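You operate a simulated robot arm through the tools that you are given. There is no shell and no other tool.

Carry out the task below with a simulated robot arm. There is one attempt and no reset: what you move stays moved.

Task
Grease the loose cover, lay its gasket on and close the grease pot.
Fine: the gasket is the one on the bench top; use the round brush and stand it back in its hole; grease goes on before the gasket. A coat counts when it lies all over at full strength: go over it till it gets no stronger.

The check looks at the end state, three seconds after you hand in, the way a careful person would. Anything else that was tipped, shoved, dropped, spilled or broken makes it a failure. Lids that push on must go on centred and level and be pressed home; caps that screw on are set level and turned clockwise until they are tight.

Robot
A 7-joint arm with a two-finger parallel gripper, fixed in place. Base frame: the origin is on the floor under the middle of its stand, x ahead of it, y to its left, z up. Readings come in mm, rad, newtons and seconds.
It reaches about 1058 mm from its shoulder. Its first joint turns from -2.897 to 2.897 rad. Payload 4.4 kg.
The tool frame sits at the grasp point between the pads (the TCP): z along the fingers, y along the line on which they close. The tips reach 23 mm beyond it. Largest opening 94 mm; finger width 38, thickness 10; the body of the gripper, 54 by 96 mm, starts 39 mm behind the TCP.
Orientation is told as [roll, pitch, yaw] about the base's x, y, z axes, in that order, counted from this pose: with the fingers straight down and closing along the base's y, the tool's x points along the base's -x, its y along +y and its z along -z.

Tools
- The arm moves only by the tool drive_tool. Its argument "rows" is text: rows parted by semicolons, each of 7 numbers parted by spaces: the shift along the tool's x, y, z in mm, then the turn, a rotation vector about the tool's x, y, z in rad, then the closure, from 0 (fully open) to 1 (shut). In form: x y z wx wy wz hand; .... A call has 1 to 20 rows; each row is the pose to reach, as a shift and turn from the pose commanded when the call began, along the tool's axes at that moment. A row lasts 0.2 s, in which the tool goes at most 50 mm and 0.15 rad; a call with a longer step from one row to the next is refused whole, and so is a gripper value outside its range. A pose out of reach is approached as far as the arm can. The call stops where the force on the tool passes 40 N (or 10 N more than at its start, if that is more) or the arm is blocked; 0.2 s more then pass. The fingers move at their own pace (about 108 mm/s each) and stop on an object; they squeeze with about 28 N. The grip force told is the motor's: it shows also when the fingers shut on nothing. Time passes only in rows, and 0.2 s behind the last, so rows that repeat a pose let the fingers close. It gives the time, the measured TCP pose, the force on the tool (base axes), the opening and the grip force at its end, in the units of the frame above (readings bear some noise), with the torque about the TCP (base axes, N m) and any sound that the robot's microphone picked up.
- Cameras (640 x 400 px; columns grow to the right, rows downward): "scene" is fixed at [52.2, 499.8, 1490.5]; the picture's right is [0.10, -1.00, 0.00], its down [-0.67, -0.06, -0.74] and it looks along [0.74, 0.07, -0.67] (base axes); focal length 298 px, centre (320, 200). "wrist" rides on the gripper at [86, 16, -75] in the tool frame; the picture's right is [-0.18, 0.98, 0.00], its down [-0.58, -0.11, -0.81] and it looks along [-0.79, -0.15, 0.59] (tool axes); focal length 243 px, centre (320, 200). There is no depth. A picture from a camera that has moved, and an enlarged one, comes with that camera's place and axes in the base frame and with its lens.
- capture(camera): a new picture of that camera. No time passes.
- enlarge(camera, box): a new picture of the part [left, top, right, bottom] of that camera's present view, enlarged. No time passes.
- finish_job(): hands the job in; it is judged then, once.

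Nothing tells you positions but the pictures and the camera data. Unless the task says otherwise, let go and move clear before handing in.

The tools are called after ">>>" as name(argument=value, ...) on one line, values as JSON. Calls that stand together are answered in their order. drive_tool: Moves the arm, as the interface text tells. Its arguments: {"type":"object","properties":{"rows":{"type":"string"}},"required":["rows"]} The other tools are called the same way: capture (camera) takes a picture; enlarge (camera, box) takes an enlarged picture of a part of a camera's view; finish_job () hands the job in.

At the start:

```text
t: 0.0
ee_pos: [489.8, 325.4, 1267.3]
tcp_rot: [-0.001, -0.001, -0.001]
force: [-0.3, 0.1, -0.6]
moment: [-0.01, 0.01, 0.03]
opening: 94.1
finger_force: 0.1
```

scene: 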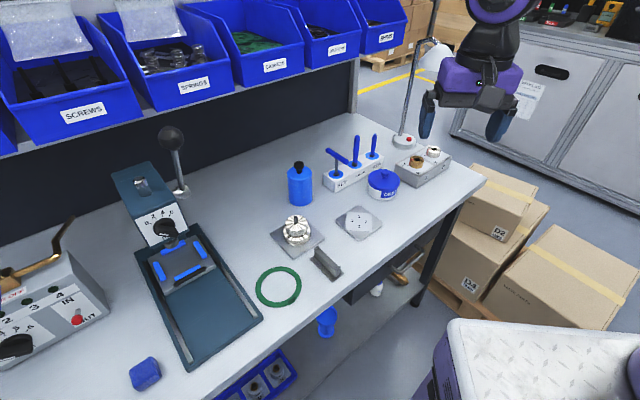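
wrist: 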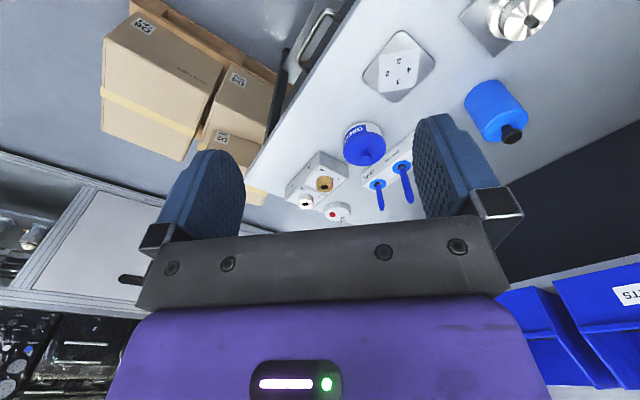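

I see a bench with a green gasket ring, two square metal plates (one with a valve/hub on it, one plain with hole marks), a brush rack, a blue grease pot and other things. I'll look closer before moving.

>>> enlarge(camera="scene", box=[240, 120, 480, 310])

>>> enlarge(camera="scene", box=[310, 120, 410, 220])

>>> enlarge(camera="scene", box=[250, 190, 400, 310])

>>> enlarge(camera="scene", box=[0, 120, 280, 400])

```text
2.11 times, centred on (360, 215) of scene
camera zoom: at [52.2, 499.8, 1490.5], right [0.1, -1.0, 0.0], down [-0.67, -0.06, -0.74], along [0.74, 0.07, -0.67], focal length 628 px, centre (236, 168)
```

zoom: 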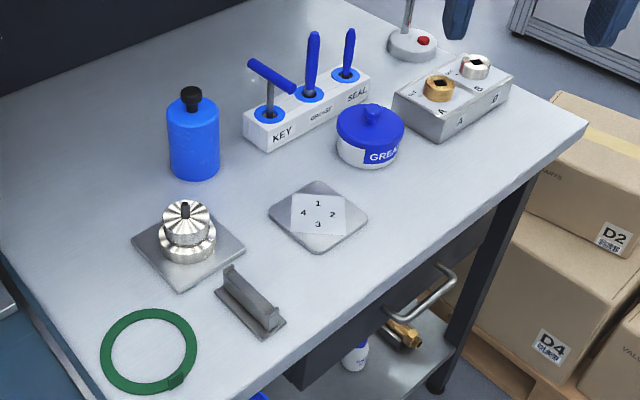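

```text
4.00 times, centred on (360, 170) of scene
camera zoom: at [52.2, 499.8, 1490.5], right [0.1, -1.0, 0.0], down [-0.67, -0.06, -0.74], along [0.74, 0.07, -0.67], focal length 1192 px, centre (160, 320)
```

zoom: 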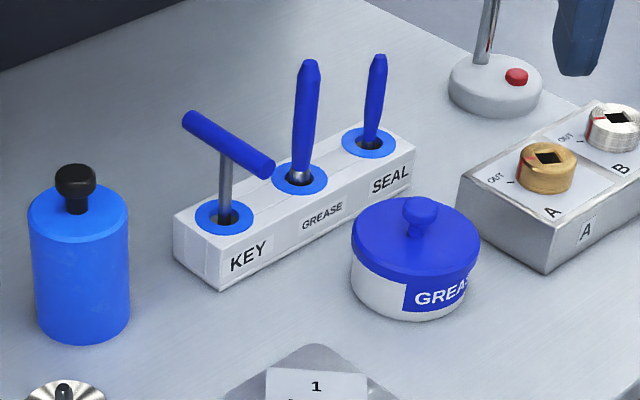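

```text
3.33 times, centred on (325, 250) of scene
camera zoom: at [52.2, 499.8, 1490.5], right [0.1, -1.0, 0.0], down [-0.67, -0.06, -0.74], along [0.74, 0.07, -0.67], focal length 994 px, centre (303, 33)
```

zoom: 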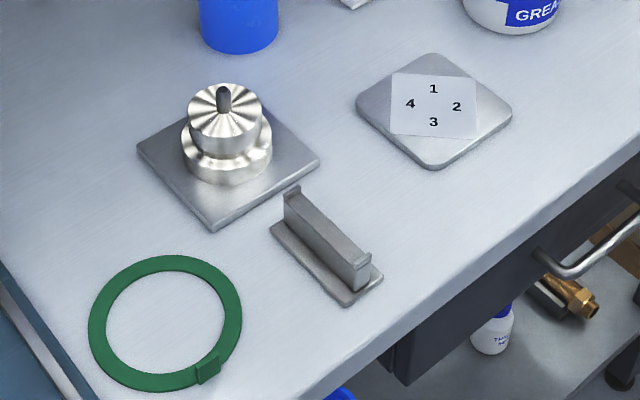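

```text
1.43 times, centred on (140, 260) of scene
camera zoom: at [52.2, 499.8, 1490.5], right [0.1, -1.0, 0.0], down [-0.67, -0.06, -0.74], along [0.74, 0.07, -0.67], focal length 426 px, centre (577, 114)
```

zoom: 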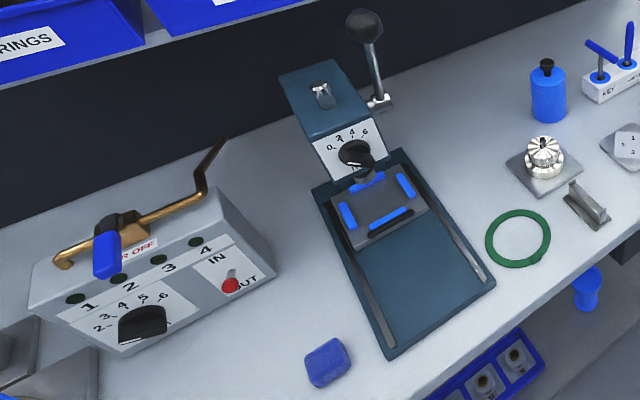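

The bench top seems to lie around z≈880, with the numbered plate near (640,445) and the pot near (787,373). I'll move the arm closer to inspect the plates, pot and brush rack with the wrist camera.

>>> drive_tool(rows="-12 16 24 0 0 0 0; -24 32 48 0 0 0 0; -36 48 72 0 0 0 0; -48 64 96 0 0 0 0; -60 80 120 0 0 0 0; -72 96 144 0 0 0 0; -84 112 168 0 0 0 0; -96 128 192 0 0 0 0; -96 128 192 0 0 0 0")

>>> capture(camera="wrist")

>>> capture(camera="scene")

```text
t: 2.0
ee_pos: [586.1, 453.6, 1073.5]
tcp_rot: [0.0, -0.001, 0.001]
force: [-0.8, -0.7, 0.1]
moment: [-0.02, -0.01, -0.03]
opening: 94.5
finger_force: 0.1
```

```text
taken
camera wrist: at [500.5, 468.5, 1147.8], right [0.18, 0.98, 0.0], down [0.58, -0.11, 0.81], along [0.79, -0.15, -0.59], focal length 243 px, centre (320, 200)
```

wrist: 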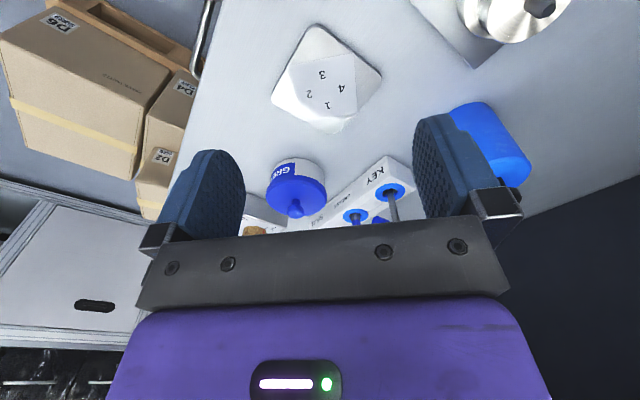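

```text
taken
```

scene: 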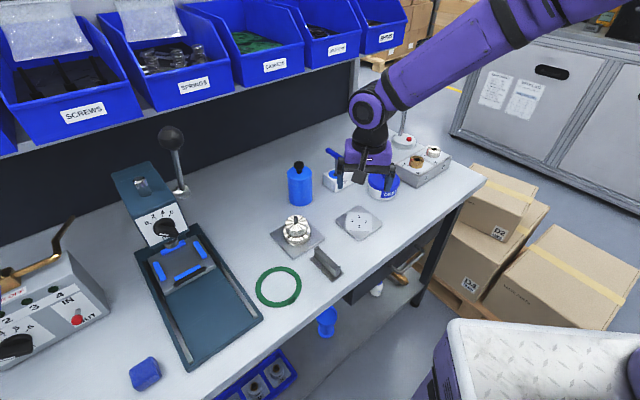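

>>> enlarge(camera="wrist", box=[240, 0, 420, 240])

>>> enlarge(camera="wrist", box=[250, 10, 400, 110])

>>> enlarge(camera="scene", box=[310, 190, 410, 250])

>>> enlarge(camera="scene", box=[260, 200, 360, 290])

```text
1.67 times, centred on (330, 120) of wrist
camera zoom: at [500.5, 468.5, 1147.8], right [0.18, 0.98, 0.0], down [0.58, -0.11, 0.81], along [0.79, -0.15, -0.59], focal length 404 px, centre (303, 333)
```

zoom: 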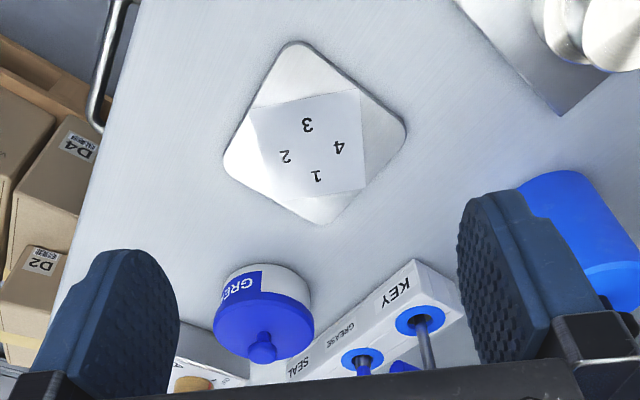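

```text
4.00 times, centred on (325, 60) of wrist
camera zoom: at [500.5, 468.5, 1147.8], right [0.18, 0.98, 0.0], down [0.58, -0.11, 0.81], along [0.79, -0.15, -0.59], focal length 970 px, centre (300, 760)
```

zoom: 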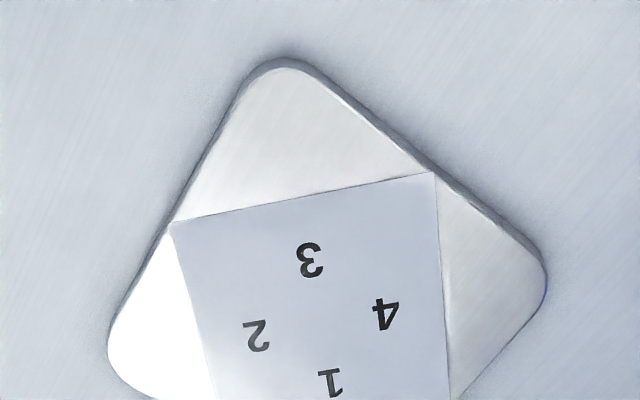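

```text
6.40 times, centred on (360, 220) of scene
camera zoom: at [52.2, 499.8, 1490.5], right [0.1, -1.0, 0.0], down [-0.67, -0.06, -0.74], along [0.74, 0.07, -0.67], focal length 1908 px, centre (64, 72)
```

zoom: 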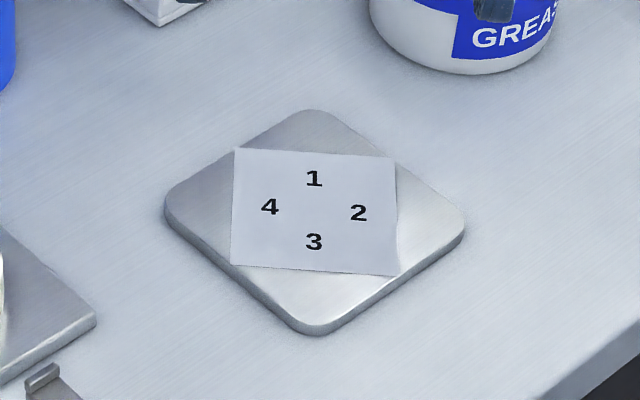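

```text
4.44 times, centred on (310, 245) of scene
camera zoom: at [52.2, 499.8, 1490.5], right [0.1, -1.0, 0.0], down [-0.67, -0.06, -0.74], along [0.74, 0.07, -0.67], focal length 1325 px, centre (364, 0)
```

zoom: 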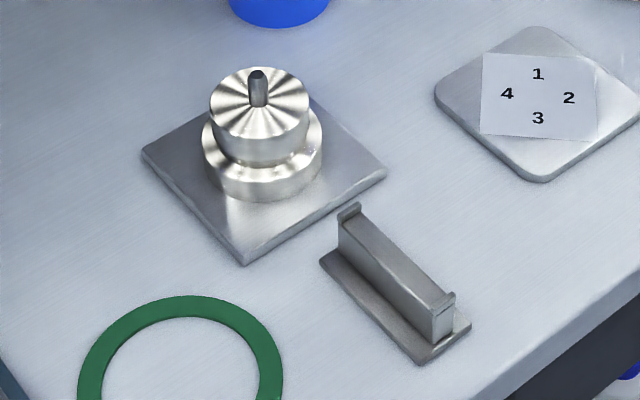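

The numbered rounded plate may be the loose cover, but I want to see the rest of the bench (press slide, left side) before deciding. I'll swing the wrist camera to the left part of the bench.

>>> drive_tool(rows="20 30 -20 0 0 0 0; 45 60 -40 0 0 0 0; 70 90 -60 0 0 0 0; 95 120 -75 0 0 0 0; 120 150 -75 0 0 0 0; 145 180 -75 0 0 0 0; 170 210 -75 0 0 0 0; 195 240 -75 0 0 0 0; 220 270 -75 0 0 0 0; 240 300 -75 0 0 0 0; 240 300 -75 0 0 0 0")

>>> capture(camera="wrist")

>>> capture(camera="scene")

```text
t: 4.4
ee_pos: [345.4, 751.8, 1149.8]
tcp_rot: [0.0, -0.001, -0.002]
force: [-0.4, 0.4, -0.5]
moment: [-0.02, 0.01, -0.01]
opening: 93.8
finger_force: 0.0
```

```text
taken
camera wrist: at [259.4, 768.2, 1223.5], right [0.18, 0.98, 0.0], down [0.58, -0.11, 0.81], along [0.79, -0.15, -0.59], focal length 243 px, centre (320, 200)
```

wrist: 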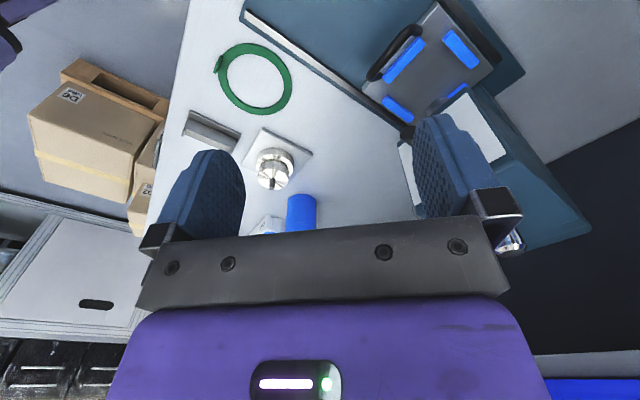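

```text
taken
```

scene: 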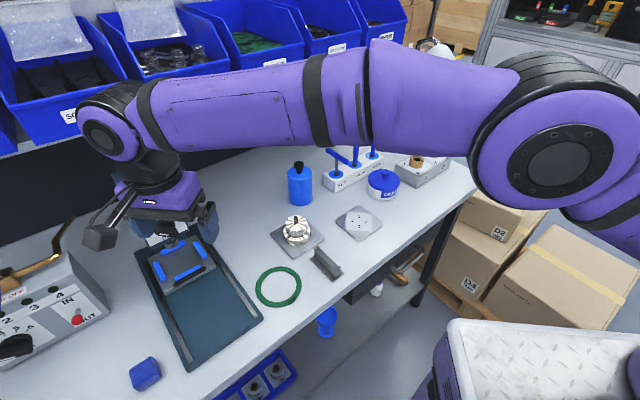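

>>> enlarge(camera="wrist", box=[170, 20, 330, 220])

>>> enlarge(camera="wrist", box=[340, 0, 540, 130])

>>> drive_tool(rows="0 0 0 0 0 -0.14 0; 0 0 0 0 0 -0.28 0; 0 0 0 0 0 -0.42 0; 0 0 0 0 0 -0.56 0; 0 0 0 0 0 -0.7 0; 0 0 0 0 0 -0.84 0; 0 0 0 0 0 -0.98 0; 0 0 0 0 0 -1.12 0; 0 0 0 0 0 -1.26 0; 0 0 0 0 0 -1.26 0")

>>> capture(camera="wrist")

```text
2.00 times, centred on (250, 120) of wrist
camera zoom: at [259.4, 768.2, 1223.5], right [0.18, 0.98, 0.0], down [0.58, -0.11, 0.81], along [0.79, -0.15, -0.59], focal length 485 px, centre (460, 360)
```

zoom: 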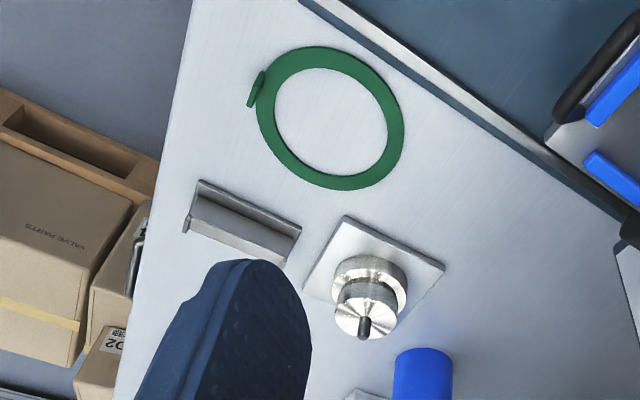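

```text
3.08 times, centred on (440, 65) of wrist
camera zoom: at [259.4, 768.2, 1223.5], right [0.18, 0.98, 0.0], down [0.58, -0.11, 0.81], along [0.79, -0.15, -0.59], focal length 746 px, centre (-49, 615)
```

zoom: 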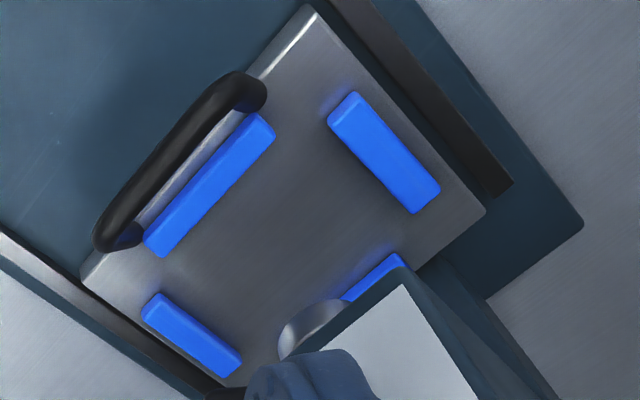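

```text
t: 6.6
ee_pos: [346.2, 751.9, 1150.9]
tcp_rot: [-0.001, 0.001, 1.262]
force: [0.4, -0.4, 0.9]
moment: [0.03, -0.01, -0.04]
opening: 94.0
finger_force: 0.1
```

```text
taken
camera wrist: at [305.3, 674.3, 1224.0], right [-0.88, 0.47, 0.0], down [0.28, 0.52, 0.81], along [0.38, 0.71, -0.59], focal length 243 px, centre (320, 200)
```

wrist: 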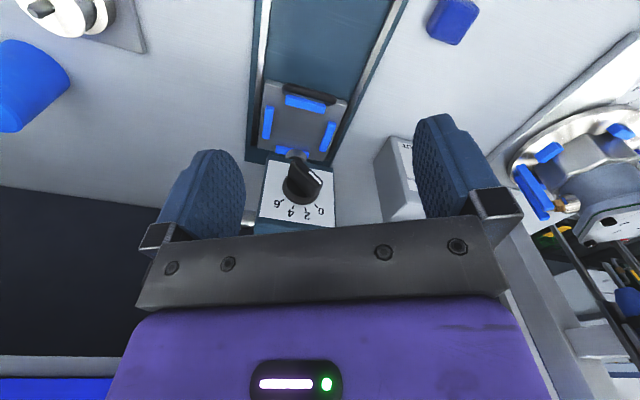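

>>> enlarge(camera="wrist", box=[440, 0, 640, 400])

>>> enlarge(camera="wrist", box=[480, 70, 640, 250])

>>> drive_tool(rows="0 0 -20 0 0 -0.14 0; 0 0 -40 0 0 -0.28 0; 0 0 -60 0 0 -0.42 0; 0 0 -80 0 0 -0.56 0; 0 0 -100 0 0 -0.6 0; 0 0 -100 0 0 -0.6 0")

>>> capture(camera="wrist")

```text
1.00 times, centred on (540, 200) of wrist (not enlarged: the box is as wide or as high as the picture)
camera zoom: at [305.3, 674.3, 1224.0], right [-0.88, 0.47, 0.0], down [0.28, 0.52, 0.81], along [0.38, 0.71, -0.59], focal length 243 px, centre (100, 200)
```

zoom: 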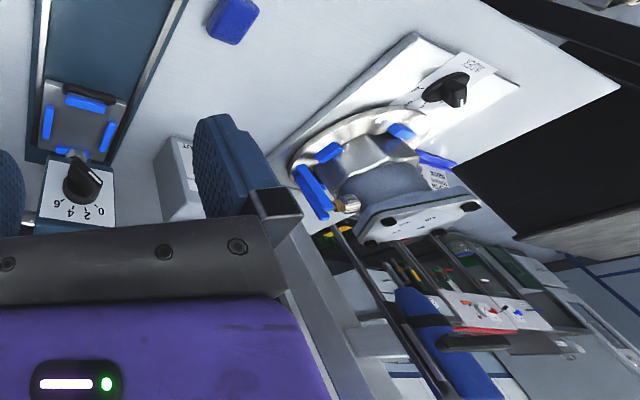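

```text
2.22 times, centred on (560, 160) of wrist
camera zoom: at [305.3, 674.3, 1224.0], right [-0.88, 0.47, 0.0], down [0.28, 0.52, 0.81], along [0.38, 0.71, -0.59], focal length 539 px, centre (-213, 289)
```

zoom: 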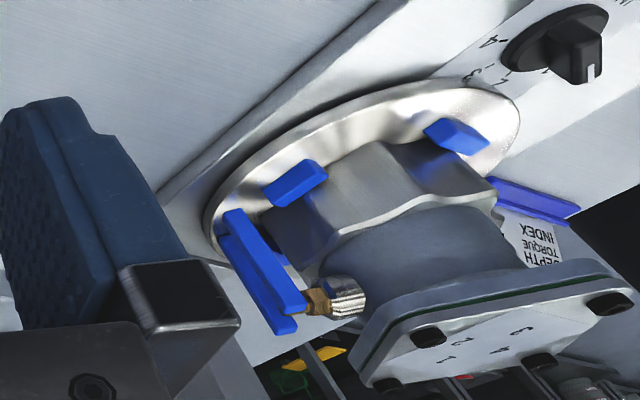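

```text
t: 8.0
ee_pos: [346.5, 752.0, 1250.7]
tcp_rot: [0.0, 0.0, 1.863]
force: [-0.1, -0.3, 0.3]
moment: [0.0, -0.02, 0.0]
opening: 94.0
finger_force: 0.1
```

```text
taken
camera wrist: at [356.6, 664.4, 1324.1], right [-0.99, -0.11, 0.0], down [-0.06, 0.59, 0.81], along [-0.08, 0.8, -0.59], focal length 243 px, centre (320, 200)
```

wrist: 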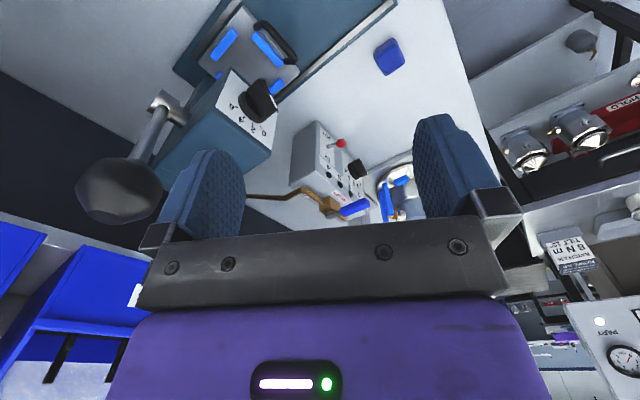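

The left machine carries a bolted cover of the same shape with the same 1‑2‑3‑4 card and a green gasket, so the loose cover is the rounded plate lying on the bench near (640,445). Now I'll go back and view the brush rack and grease pot up close.

>>> drive_tool(rows="24.6 -14.5 10.7 0 0 0.133 0; 49.3 -29 21.4 0 0 0.266 0; 73.9 -43.5 32.1 0 0 0.399 0; 98.6 -58 42.9 0 0 0.532 0; 123.2 -72.4 53.6 0 0 0.665 0; 147.9 -86.9 64.3 0 0 0.798 0; 172.5 -101.4 75 0 0 0.931 0; 197.1 -115.9 85.7 0 0 1.064 0; 221.8 -130.4 96.4 0 0 1.197 0; 246.4 -144.9 107.1 0 0 1.33 0; 271.1 -159.3 117.9 0 0 1.463 0; 295.7 -173.8 128.6 0 0 1.596 0; 320.4 -188.3 139.3 0 0 1.729 0; 345 -202.8 150 0 0 1.863 0; 345 -202.8 150 0 0 1.863 0")

>>> capture(camera="wrist")

>>> enlarge(camera="wrist", box=[220, 100, 440, 240])

```text
t: 11.2
ee_pos: [641.1, 479.0, 1100.2]
tcp_rot: [0.0, -0.001, -0.004]
force: [0.4, 0.8, 0.3]
moment: [-0.02, -0.05, -0.03]
opening: 94.3
finger_force: 0.1
```

```text
taken
camera wrist: at [555.7, 495.5, 1174.5], right [0.19, 0.98, 0.0], down [0.58, -0.11, 0.81], along [0.79, -0.15, -0.59], focal length 243 px, centre (320, 200)
```

wrist: 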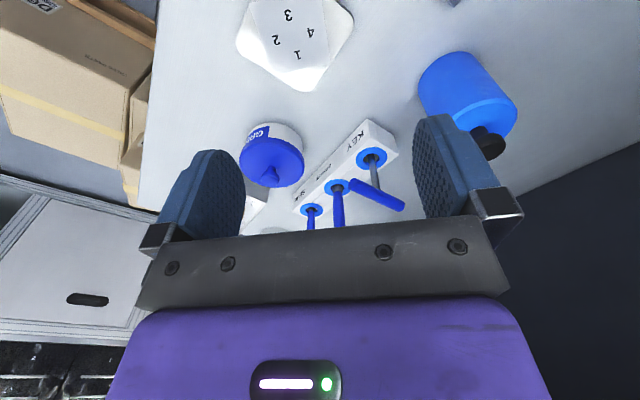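

```text
2.86 times, centred on (330, 170) of wrist
camera zoom: at [555.7, 495.5, 1174.5], right [0.19, 0.98, 0.0], down [0.58, -0.11, 0.81], along [0.79, -0.15, -0.59], focal length 693 px, centre (291, 286)
```

zoom: 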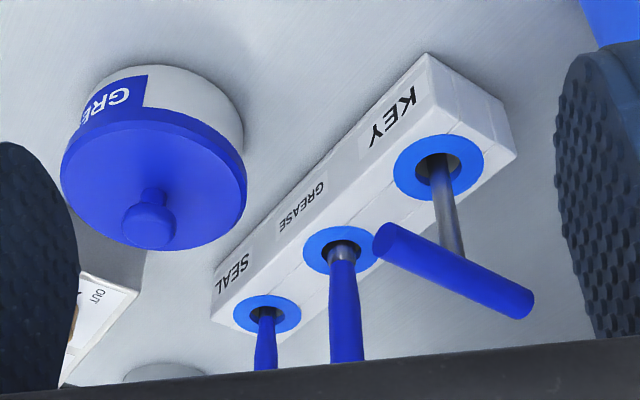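

The round grease brush should be the one in the GREASE hole; the pot is near (788,383) with its lid on. I'll hover above the pot, turned in line with the bench, to get exact positions.

>>> drive_tool(rows="-24.5 -16 0 0 0 0.129 0; -49 -32 0 0 0 0.259 0; -73.5 -48 0 0 0 0.388 0; -98 -64 5 0 0 0.517 0; -122.5 -80 10 0 0 0.647 0; -147 -96 20 0 0 0.776 0; -147 -96 20 0 0 0.776 0")

>>> capture(camera="wrist")

>>> enlarge(camera="wrist", box=[220, 0, 480, 200])

>>> enlarge(camera="scene", box=[310, 120, 430, 210])

```text
t: 12.8
ee_pos: [783.2, 383.5, 1079.6]
tcp_rot: [0.001, 0.0, -0.781]
force: [-0.4, -0.2, -0.3]
moment: [0.01, 0.03, 0.04]
opening: 93.9
finger_force: 0.0
```

```text
taken
camera wrist: at [735.0, 455.9, 1153.5], right [0.82, 0.57, 0.0], down [0.34, -0.49, 0.81], along [0.46, -0.66, -0.59], focal length 243 px, centre (320, 200)
```

wrist: 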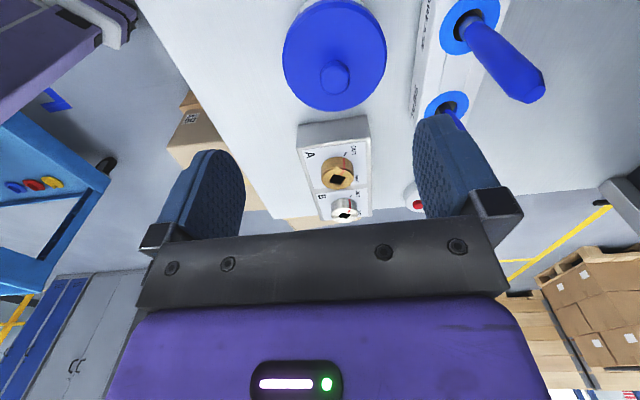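

```text
2.00 times, centred on (350, 100) of wrist
camera zoom: at [735.0, 455.9, 1153.5], right [0.82, 0.57, 0.0], down [0.34, -0.49, 0.81], along [0.46, -0.66, -0.59], focal length 485 px, centre (260, 400)
```

zoom: 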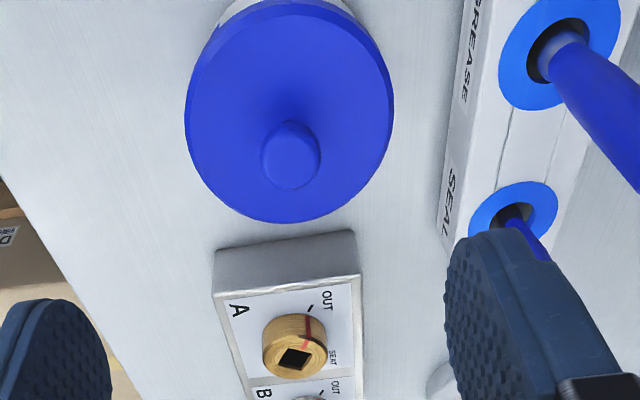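

```text
4.44 times, centred on (370, 165) of scene
camera zoom: at [52.2, 499.8, 1490.5], right [0.1, -1.0, 0.0], down [-0.67, -0.06, -0.74], along [0.74, 0.07, -0.67], focal length 1325 px, centre (98, 356)
```

zoom: 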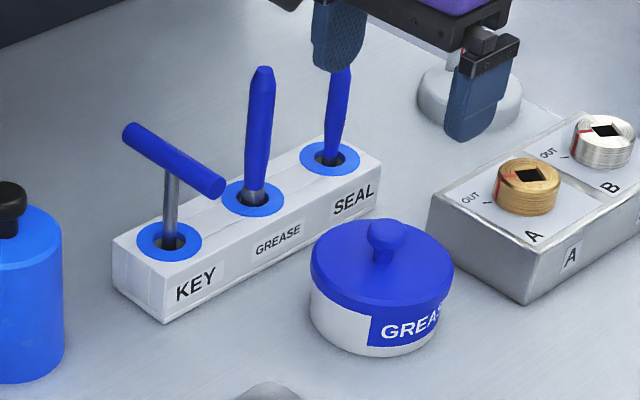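

The knob top computes to about (812,371,925), the bench to z≈857, and the GREASE hole to about (891,466,900). I'll move directly over the pot at lower height to refine this.

>>> drive_tool(rows="-14 5 20 0 0 0 0; -28 9.7 40 0 0 0 0; -28 9.7 60 0 0 0 0; -28 9.7 80 0 0 0 0; -28 9.7 80 0 0 0 0")

>>> capture(camera="wrist")

>>> enlarge(camera="scene", box=[330, 120, 430, 210])

```text
t: 14.0
ee_pos: [814.2, 370.5, 1000.1]
tcp_rot: [0.001, 0.002, -0.778]
force: [0.3, -0.3, -0.3]
moment: [-0.01, -0.01, -0.01]
opening: 94.0
finger_force: 0.1
```

```text
taken
camera wrist: at [764.0, 443.1, 1073.6], right [0.82, 0.57, 0.0], down [0.34, -0.49, 0.81], along [0.46, -0.66, -0.59], focal length 243 px, centre (320, 200)
```

wrist: 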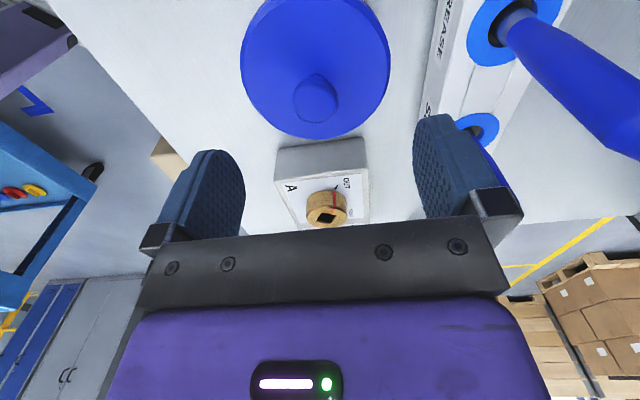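

```text
4.44 times, centred on (380, 165) of scene
camera zoom: at [52.2, 499.8, 1490.5], right [0.1, -1.0, 0.0], down [-0.67, -0.06, -0.74], along [0.74, 0.07, -0.67], focal length 1325 px, centre (53, 356)
```

zoom: 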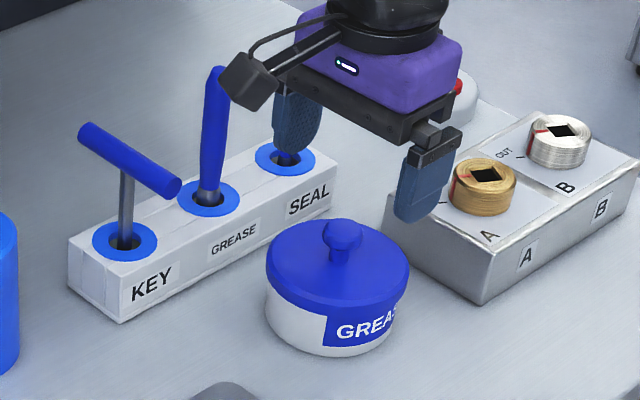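

The knob sits almost exactly under the tool; lid is about 102 mm across, knob about 28 mm with top near z≈928. I'll lower to straddle the knob and check again.

>>> drive_tool(rows="-3 -1.5 20 0 0 0 0; -3 -1.5 40 0 0 0 0; -3 -1.5 52 0 0 0 0; -3 -1.5 52 0 0 0 0")

>>> capture(camera="wrist")

>>> enlarge(camera="scene", box=[330, 120, 430, 210])

```text
t: 15.0
ee_pos: [814.7, 368.0, 947.5]
tcp_rot: [0.0, 0.0, -0.778]
force: [1.2, 0.6, 0.6]
moment: [-0.03, 0.01, 0.0]
opening: 94.0
finger_force: 0.0
```

```text
taken
camera wrist: at [764.2, 440.6, 1020.5], right [0.82, 0.57, 0.0], down [0.34, -0.49, 0.81], along [0.46, -0.66, -0.59], focal length 243 px, centre (320, 200)
```

wrist: 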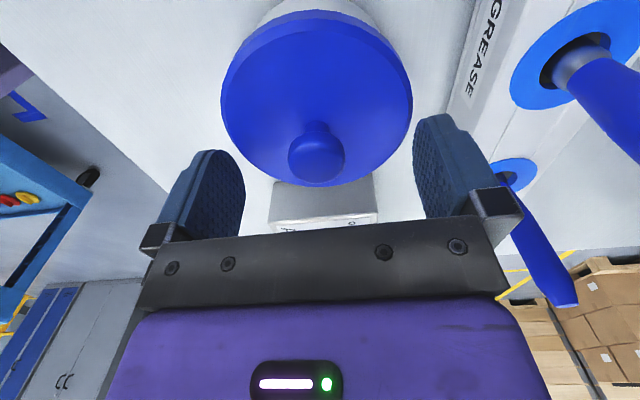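

```text
4.44 times, centred on (380, 165) of scene
camera zoom: at [52.2, 499.8, 1490.5], right [0.1, -1.0, 0.0], down [-0.67, -0.06, -0.74], along [0.74, 0.07, -0.67], focal length 1325 px, centre (53, 356)
```

zoom: 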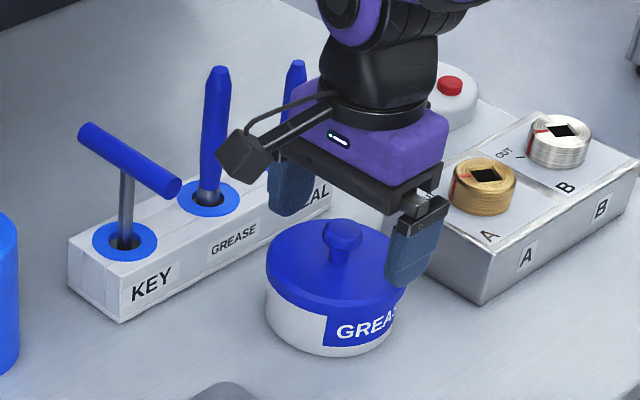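

The tool is nearly centred over the knob. I'll narrow the fingers to about 50 mm and go down a little more, checking before gripping.

>>> drive_tool(rows="2 -2 0 0 0 0 0.2; 2 -2 0 0 0 0 0.47; 2 -2 0 0 0 0 0.47; 2 -2 4 0 0 0 0.47; 2 -2 8 0 0 0 0.47; 2 -2 8 0 0 0 0.47")

>>> capture(camera="wrist")

>>> enlarge(camera="scene", box=[350, 140, 420, 210])

```text
t: 16.4
ee_pos: [811.3, 367.6, 939.3]
tcp_rot: [0.001, -0.001, -0.779]
force: [-0.2, 0.3, 1.0]
moment: [-0.03, -0.01, -0.04]
opening: 49.7
finger_force: 0.0
```

```text
taken
camera wrist: at [761.4, 439.8, 1013.1], right [0.82, 0.57, 0.0], down [0.34, -0.49, 0.81], along [0.46, -0.66, -0.59], focal length 243 px, centre (320, 200)
```

wrist: 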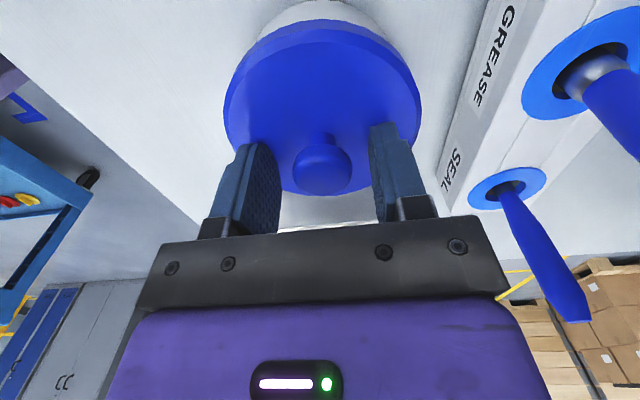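

```text
5.71 times, centred on (385, 175) of scene
camera zoom: at [52.2, 499.8, 1490.5], right [0.1, -1.0, 0.0], down [-0.67, -0.06, -0.74], along [0.74, 0.07, -0.67], focal length 1704 px, centre (-51, 343)
```

zoom: 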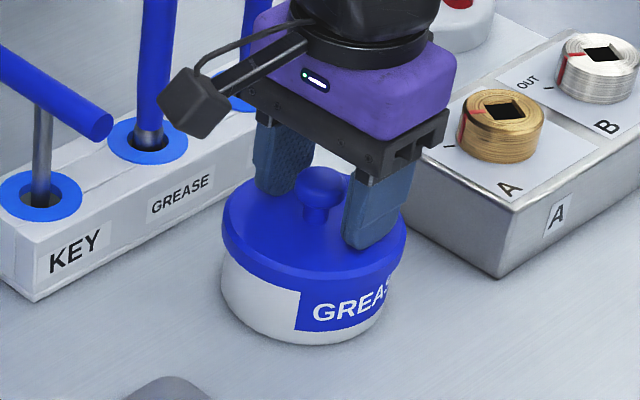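

>>> enlarge(camera="scene", box=[370, 150, 410, 190])

>>> enlarge(camera="wrist", box=[220, 100, 420, 225])

```text
10.00 times, centred on (390, 170) of scene
camera zoom: at [52.2, 499.8, 1490.5], right [0.1, -1.0, 0.0], down [-0.67, -0.06, -0.74], along [0.74, 0.07, -0.67], focal length 2981 px, centre (-380, 500)
```

zoom: 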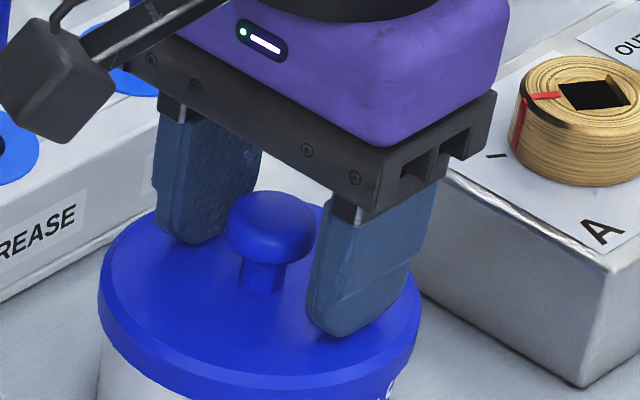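

```text
3.20 times, centred on (320, 162) of wrist
camera zoom: at [761.4, 439.8, 1013.1], right [0.82, 0.57, 0.0], down [0.34, -0.49, 0.81], along [0.46, -0.66, -0.59], focal length 776 px, centre (320, 320)
```

zoom: 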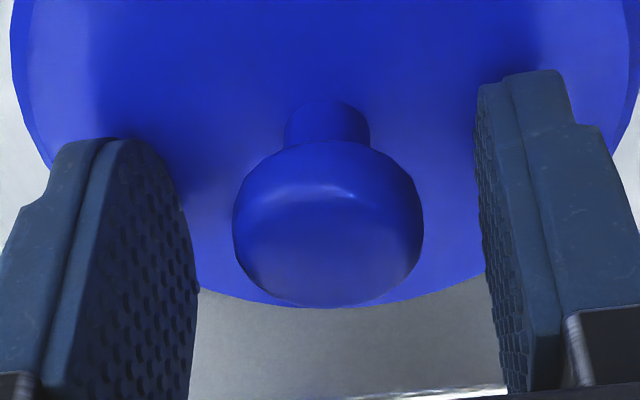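

The knob is a mushroom between the pads with the tips just above the lid. I'll close on it.

>>> drive_tool(rows="0 0 0 0 0 0 0.6; 0 0 0 0 0 0 0.75; 0 0 0 0 0 0 0.9; 0 0 0 0 0 0 1; 0 0 0 0 0 0 1")

>>> enlarge(camera="scene", box=[350, 140, 420, 210])

>>> enlarge(camera="wrist", box=[220, 100, 420, 225])

```text
t: 17.6
ee_pos: [811.2, 367.8, 939.6]
tcp_rot: [0.0, 0.0, -0.778]
force: [0.0, -0.7, 0.4]
moment: [-0.01, -0.01, 0.01]
opening: 26.3
finger_force: 27.4
heard: snap
```

```text
5.71 times, centred on (385, 175) of scene
camera zoom: at [52.2, 499.8, 1490.5], right [0.1, -1.0, 0.0], down [-0.67, -0.06, -0.74], along [0.74, 0.07, -0.67], focal length 1704 px, centre (-51, 343)
```

zoom: 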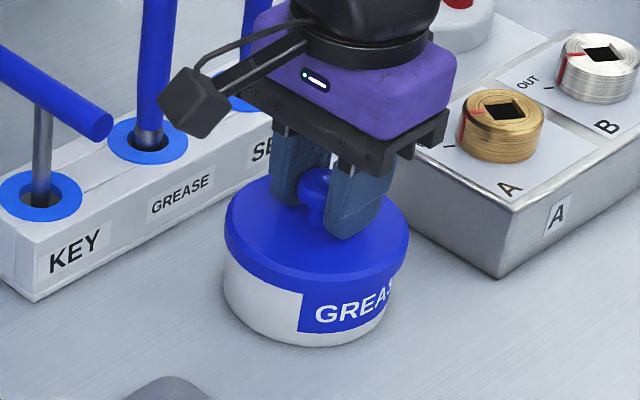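

```text
3.20 times, centred on (320, 162) of wrist
camera zoom: at [761.4, 439.8, 1013.2], right [0.82, 0.57, 0.0], down [0.34, -0.49, 0.81], along [0.46, -0.66, -0.59], focal length 776 px, centre (320, 320)
```

zoom: 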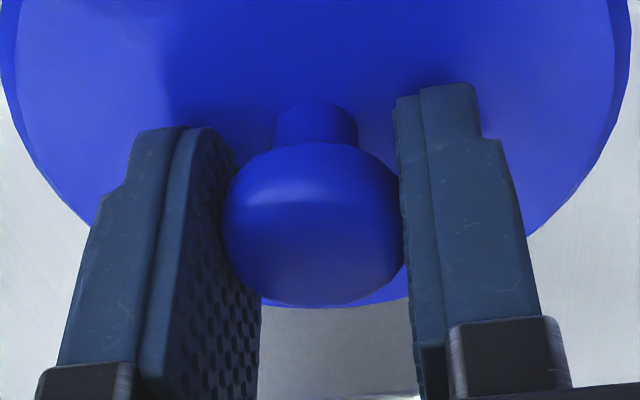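

Gripped at 26 mm on the knob, and a snap was heard (perhaps the lid's push fit). I'll lift gently straight up.

>>> drive_tool(rows="0 0 -2 0 0 0 1; 0 0 -4 0 0 0 1; 0 0 -7 0 0 0 1; 0 0 -10 0 0 0 1; 0 0 -10 0 0 0 1")

>>> enlarge(camera="scene", box=[350, 140, 420, 210])

```text
t: 18.8
ee_pos: [811.9, 367.2, 951.5]
tcp_rot: [0.0, 0.001, -0.779]
force: [-1.0, 0.0, -1.1]
moment: [-0.03, 0.0, 0.03]
opening: 26.5
finger_force: 27.8
```

```text
5.71 times, centred on (385, 175) of scene
camera zoom: at [52.2, 499.8, 1490.5], right [0.1, -1.0, 0.0], down [-0.67, -0.06, -0.74], along [0.74, 0.07, -0.67], focal length 1704 px, centre (-51, 343)
```

zoom: 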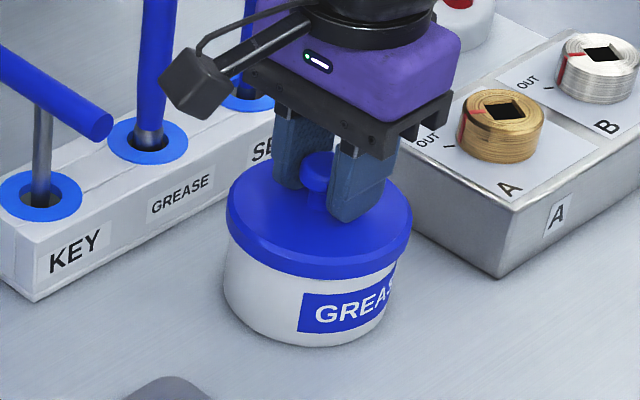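

The lid comes away with almost no force and the pot stays put. I'll raise it well clear and look into the pot.

>>> drive_tool(rows="0 0 -10 0 0 0 1; 0 0 -25 0 0 0 1; 0 0 -45 0 0 0 1; 0 0 -70 0 0 0 1; 0 0 -95 0 0 0 1; 0 0 -95 0 0 0 1")

>>> enlarge(camera="scene", box=[340, 100, 440, 210])

>>> capture(camera="wrist")

>>> capture(camera="scene")

```text
t: 20.2
ee_pos: [811.5, 366.8, 1046.5]
tcp_rot: [0.001, -0.001, -0.779]
force: [-0.1, 0.0, 0.3]
moment: [0.02, -0.01, -0.02]
opening: 26.5
finger_force: 28.4
```

```text
3.64 times, centred on (390, 155) of scene
camera zoom: at [52.2, 499.8, 1490.5], right [0.1, -1.0, 0.0], down [-0.67, -0.06, -0.74], along [0.74, 0.07, -0.67], focal length 1084 px, centre (66, 364)
```

zoom: 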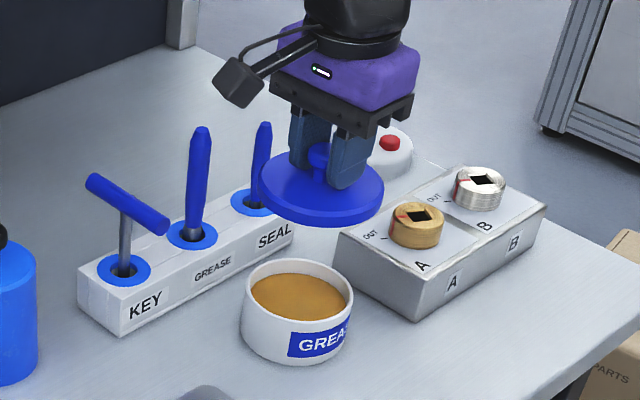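

```text
taken
camera wrist: at [761.9, 438.5, 1120.3], right [0.82, 0.57, 0.0], down [0.34, -0.49, 0.81], along [0.46, -0.66, -0.59], focal length 243 px, centre (320, 200)
```

wrist: 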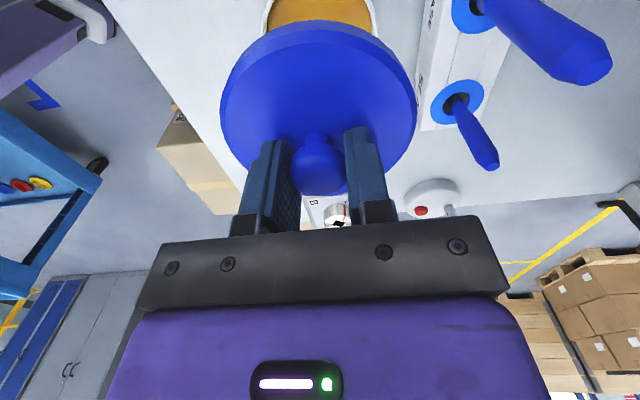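

```text
taken
```

scene: 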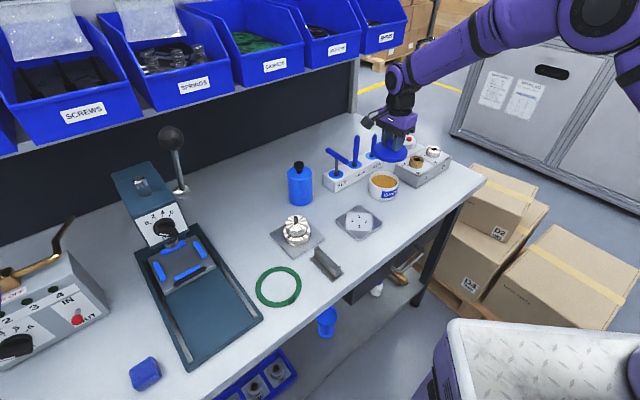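

The pot is open with brown grease nearly to the brim. I'll carry the lid to a clear spot at the bench front near (715,300) and lower it.

>>> drive_tool(rows="5 -29 0 0 0 0 1; 10.5 -58 0 0 0 0 1; 16 -87 0 0 0 0 1; 21.2 -115 0 0 0 0 1; 21.2 -115 30 0 0 0 1; 21.2 -115 60 0 0 0 1; 21.2 -115 90 0 0 0 1; 21.2 -115 115 0 0 0 1; 21.2 -115 130 0 0 0 1; 21.2 -115 130 0 0 0 1")

>>> enlarge(camera="scene", box=[340, 130, 440, 240])

>>> capture(camera="wrist")

```text
t: 22.4
ee_pos: [712.9, 298.6, 915.6]
tcp_rot: [0.0, -0.001, -0.778]
force: [0.1, 0.5, -0.1]
moment: [-0.02, -0.01, 0.0]
opening: 26.4
finger_force: 27.6
```

```text
3.64 times, centred on (390, 185) of scene
camera zoom: at [52.2, 499.8, 1490.5], right [0.1, -1.0, 0.0], down [-0.67, -0.06, -0.74], along [0.74, 0.07, -0.67], focal length 1084 px, centre (66, 254)
```

zoom: 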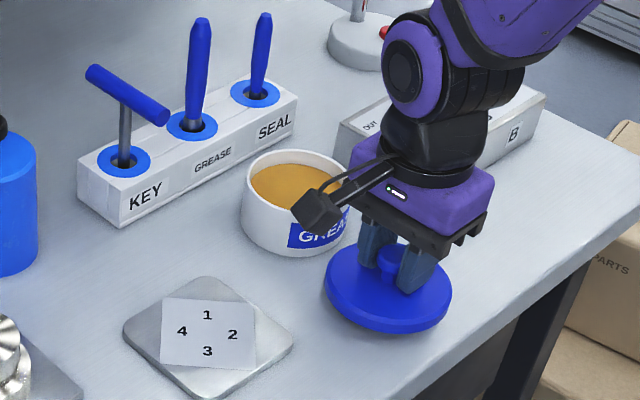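

```text
taken
camera wrist: at [663.9, 371.3, 989.6], right [0.82, 0.57, 0.0], down [0.34, -0.49, 0.81], along [0.46, -0.66, -0.59], focal length 243 px, centre (320, 200)
```

wrist: 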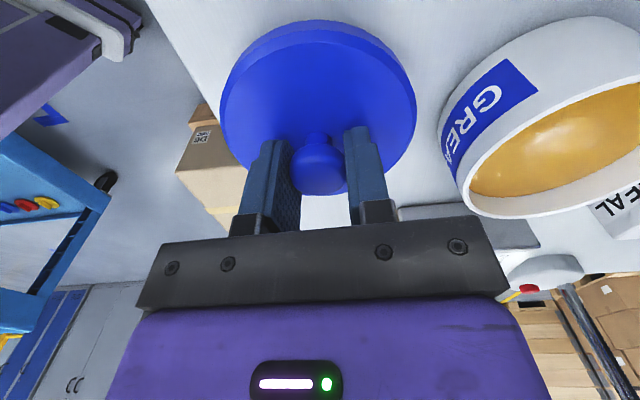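

>>> drive_tool(rows="0 0 4 0 0 0 1; 0 0 8 0 0 0 1; 0 0 11 0 0 0 1; 0 0 11 0 0 0 1")

>>> enlarge(camera="scene", box=[380, 180, 420, 220])

```text
t: 23.4
ee_pos: [714.6, 299.1, 905.2]
tcp_rot: [-0.001, 0.0, -0.78]
force: [0.5, -0.1, -0.5]
moment: [0.01, 0.01, 0.03]
opening: 26.4
finger_force: 28.5
```

```text
10.00 times, centred on (400, 200) of scene
camera zoom: at [52.2, 499.8, 1490.5], right [0.1, -1.0, 0.0], down [-0.67, -0.06, -0.74], along [0.74, 0.07, -0.67], focal length 2981 px, centre (-480, 200)
```

zoom: 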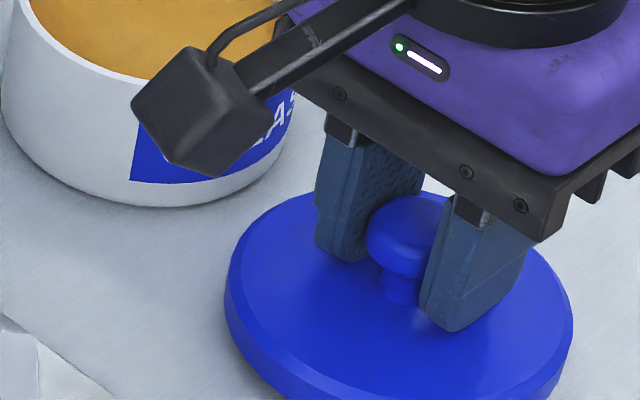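

>>> drive_tool(rows="0 0 1.5 0 0 0 1; 0 0 3 0 0 0 1; 0 0 4 0 0 0 1")

>>> enlarge(camera="scene", box=[380, 185, 430, 235])

```text
t: 24.2
ee_pos: [715.0, 300.2, 901.7]
tcp_rot: [0.001, 0.001, -0.778]
force: [-0.8, -0.1, -0.5]
moment: [0.0, 0.0, 0.01]
opening: 26.2
finger_force: 27.8
```

```text
8.00 times, centred on (405, 210) of scene
camera zoom: at [52.2, 499.8, 1490.5], right [0.1, -1.0, 0.0], down [-0.67, -0.06, -0.74], along [0.74, 0.07, -0.67], focal length 2385 px, centre (-360, 120)
```

zoom: 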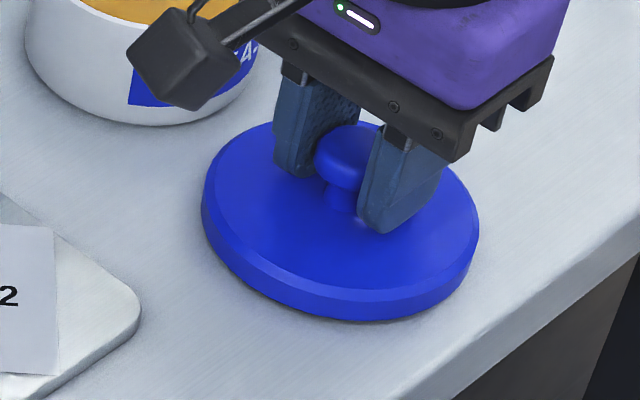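

>>> drive_tool(rows="0 0 1 0 0 0 1; 0 0 2 0 0 0 1; 0 0 3 0 0 0 1")

>>> enlarge(camera="scene", box=[380, 185, 430, 235])

```text
t: 25.0
ee_pos: [715.2, 299.6, 896.9]
tcp_rot: [0.002, 0.001, -0.779]
force: [0.4, -0.1, 0.4]
moment: [-0.02, -0.01, 0.02]
opening: 26.2
finger_force: 28.2
```

```text
8.00 times, centred on (405, 210) of scene
camera zoom: at [52.2, 499.8, 1490.5], right [0.1, -1.0, 0.0], down [-0.67, -0.06, -0.74], along [0.74, 0.07, -0.67], focal length 2385 px, centre (-360, 120)
```

zoom: 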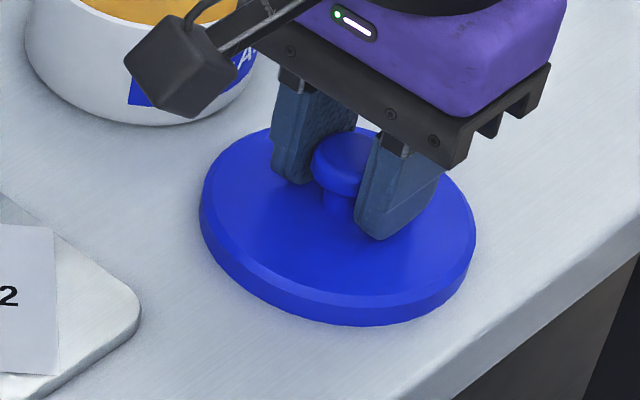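

>>> drive_tool(rows="0 0 1 0 0 0 1; 0 0 2 0 0 0 1; 0 0 3 0 0 0 1")

>>> enlarge(camera="scene", box=[380, 185, 430, 235])

```text
t: 25.8
ee_pos: [714.2, 299.7, 895.0]
tcp_rot: [0.001, -0.001, -0.778]
force: [-0.5, -0.6, 0.2]
moment: [0.0, -0.06, -0.03]
opening: 26.3
finger_force: 28.3
```

```text
8.00 times, centred on (405, 210) of scene
camera zoom: at [52.2, 499.8, 1490.5], right [0.1, -1.0, 0.0], down [-0.67, -0.06, -0.74], along [0.74, 0.07, -0.67], focal length 2385 px, centre (-360, 120)
```

zoom: 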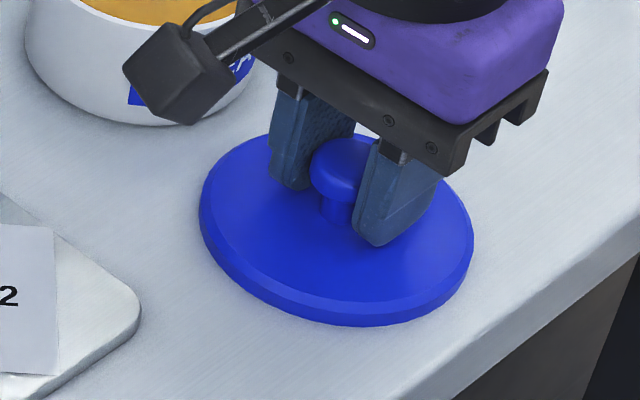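

>>> drive_tool(rows="0 0 1 0 0 0 1; 0 0 2 0 0 0 1")

>>> enlarge(camera="scene", box=[380, 185, 430, 235])

```text
t: 26.4
ee_pos: [714.8, 299.9, 892.8]
tcp_rot: [0.0, 0.0, -0.779]
force: [0.1, -0.2, -0.7]
moment: [0.01, 0.04, 0.04]
opening: 26.1
finger_force: 28.0
```

```text
8.00 times, centred on (405, 210) of scene
camera zoom: at [52.2, 499.8, 1490.5], right [0.1, -1.0, 0.0], down [-0.67, -0.06, -0.74], along [0.74, 0.07, -0.67], focal length 2385 px, centre (-360, 120)
```

zoom: 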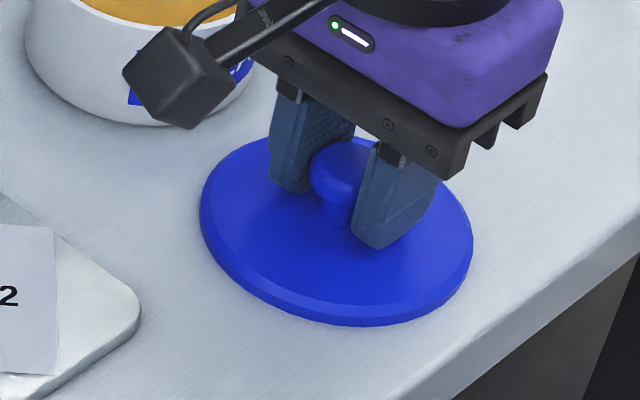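

>>> enlarge(camera="scene", box=[384, 195, 424, 230])

>>> capture(camera="wrist")

>>> enlarge(camera="wrist", box=[210, 10, 430, 210])

```text
11.43 times, centred on (404, 212) of scene
camera zoom: at [52.2, 499.8, 1490.5], right [0.1, -1.0, 0.0], down [-0.67, -0.06, -0.74], along [0.74, 0.07, -0.67], focal length 3407 px, centre (-640, 57)
```

zoom: 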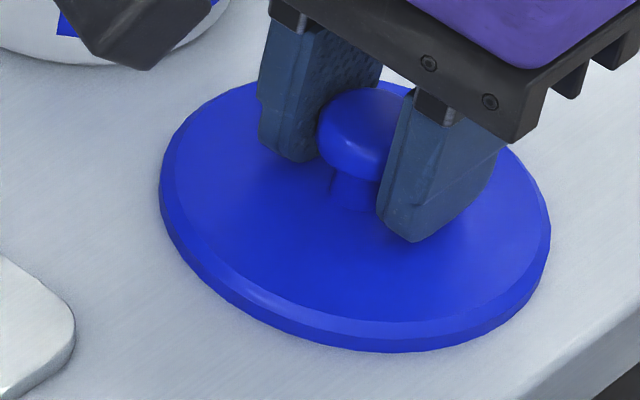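

```text
taken
camera wrist: at [665.2, 372.2, 966.6], right [0.82, 0.57, 0.0], down [0.34, -0.49, 0.81], along [0.46, -0.66, -0.59], focal length 243 px, centre (320, 200)
```

wrist: 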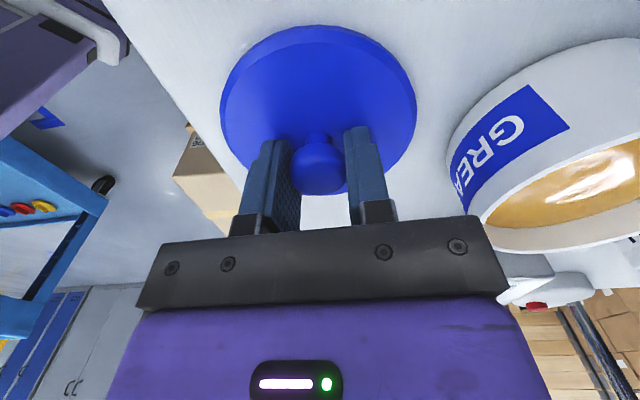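

```text
2.00 times, centred on (320, 110) of wrist
camera zoom: at [665.2, 372.2, 966.6], right [0.82, 0.57, 0.0], down [0.34, -0.49, 0.81], along [0.46, -0.66, -0.59], focal length 485 px, centre (320, 380)
```

zoom: 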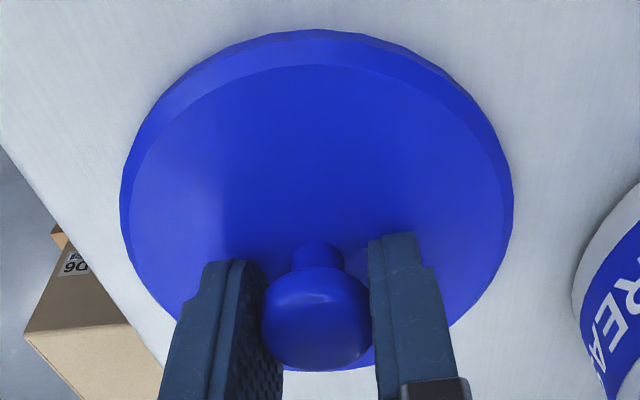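

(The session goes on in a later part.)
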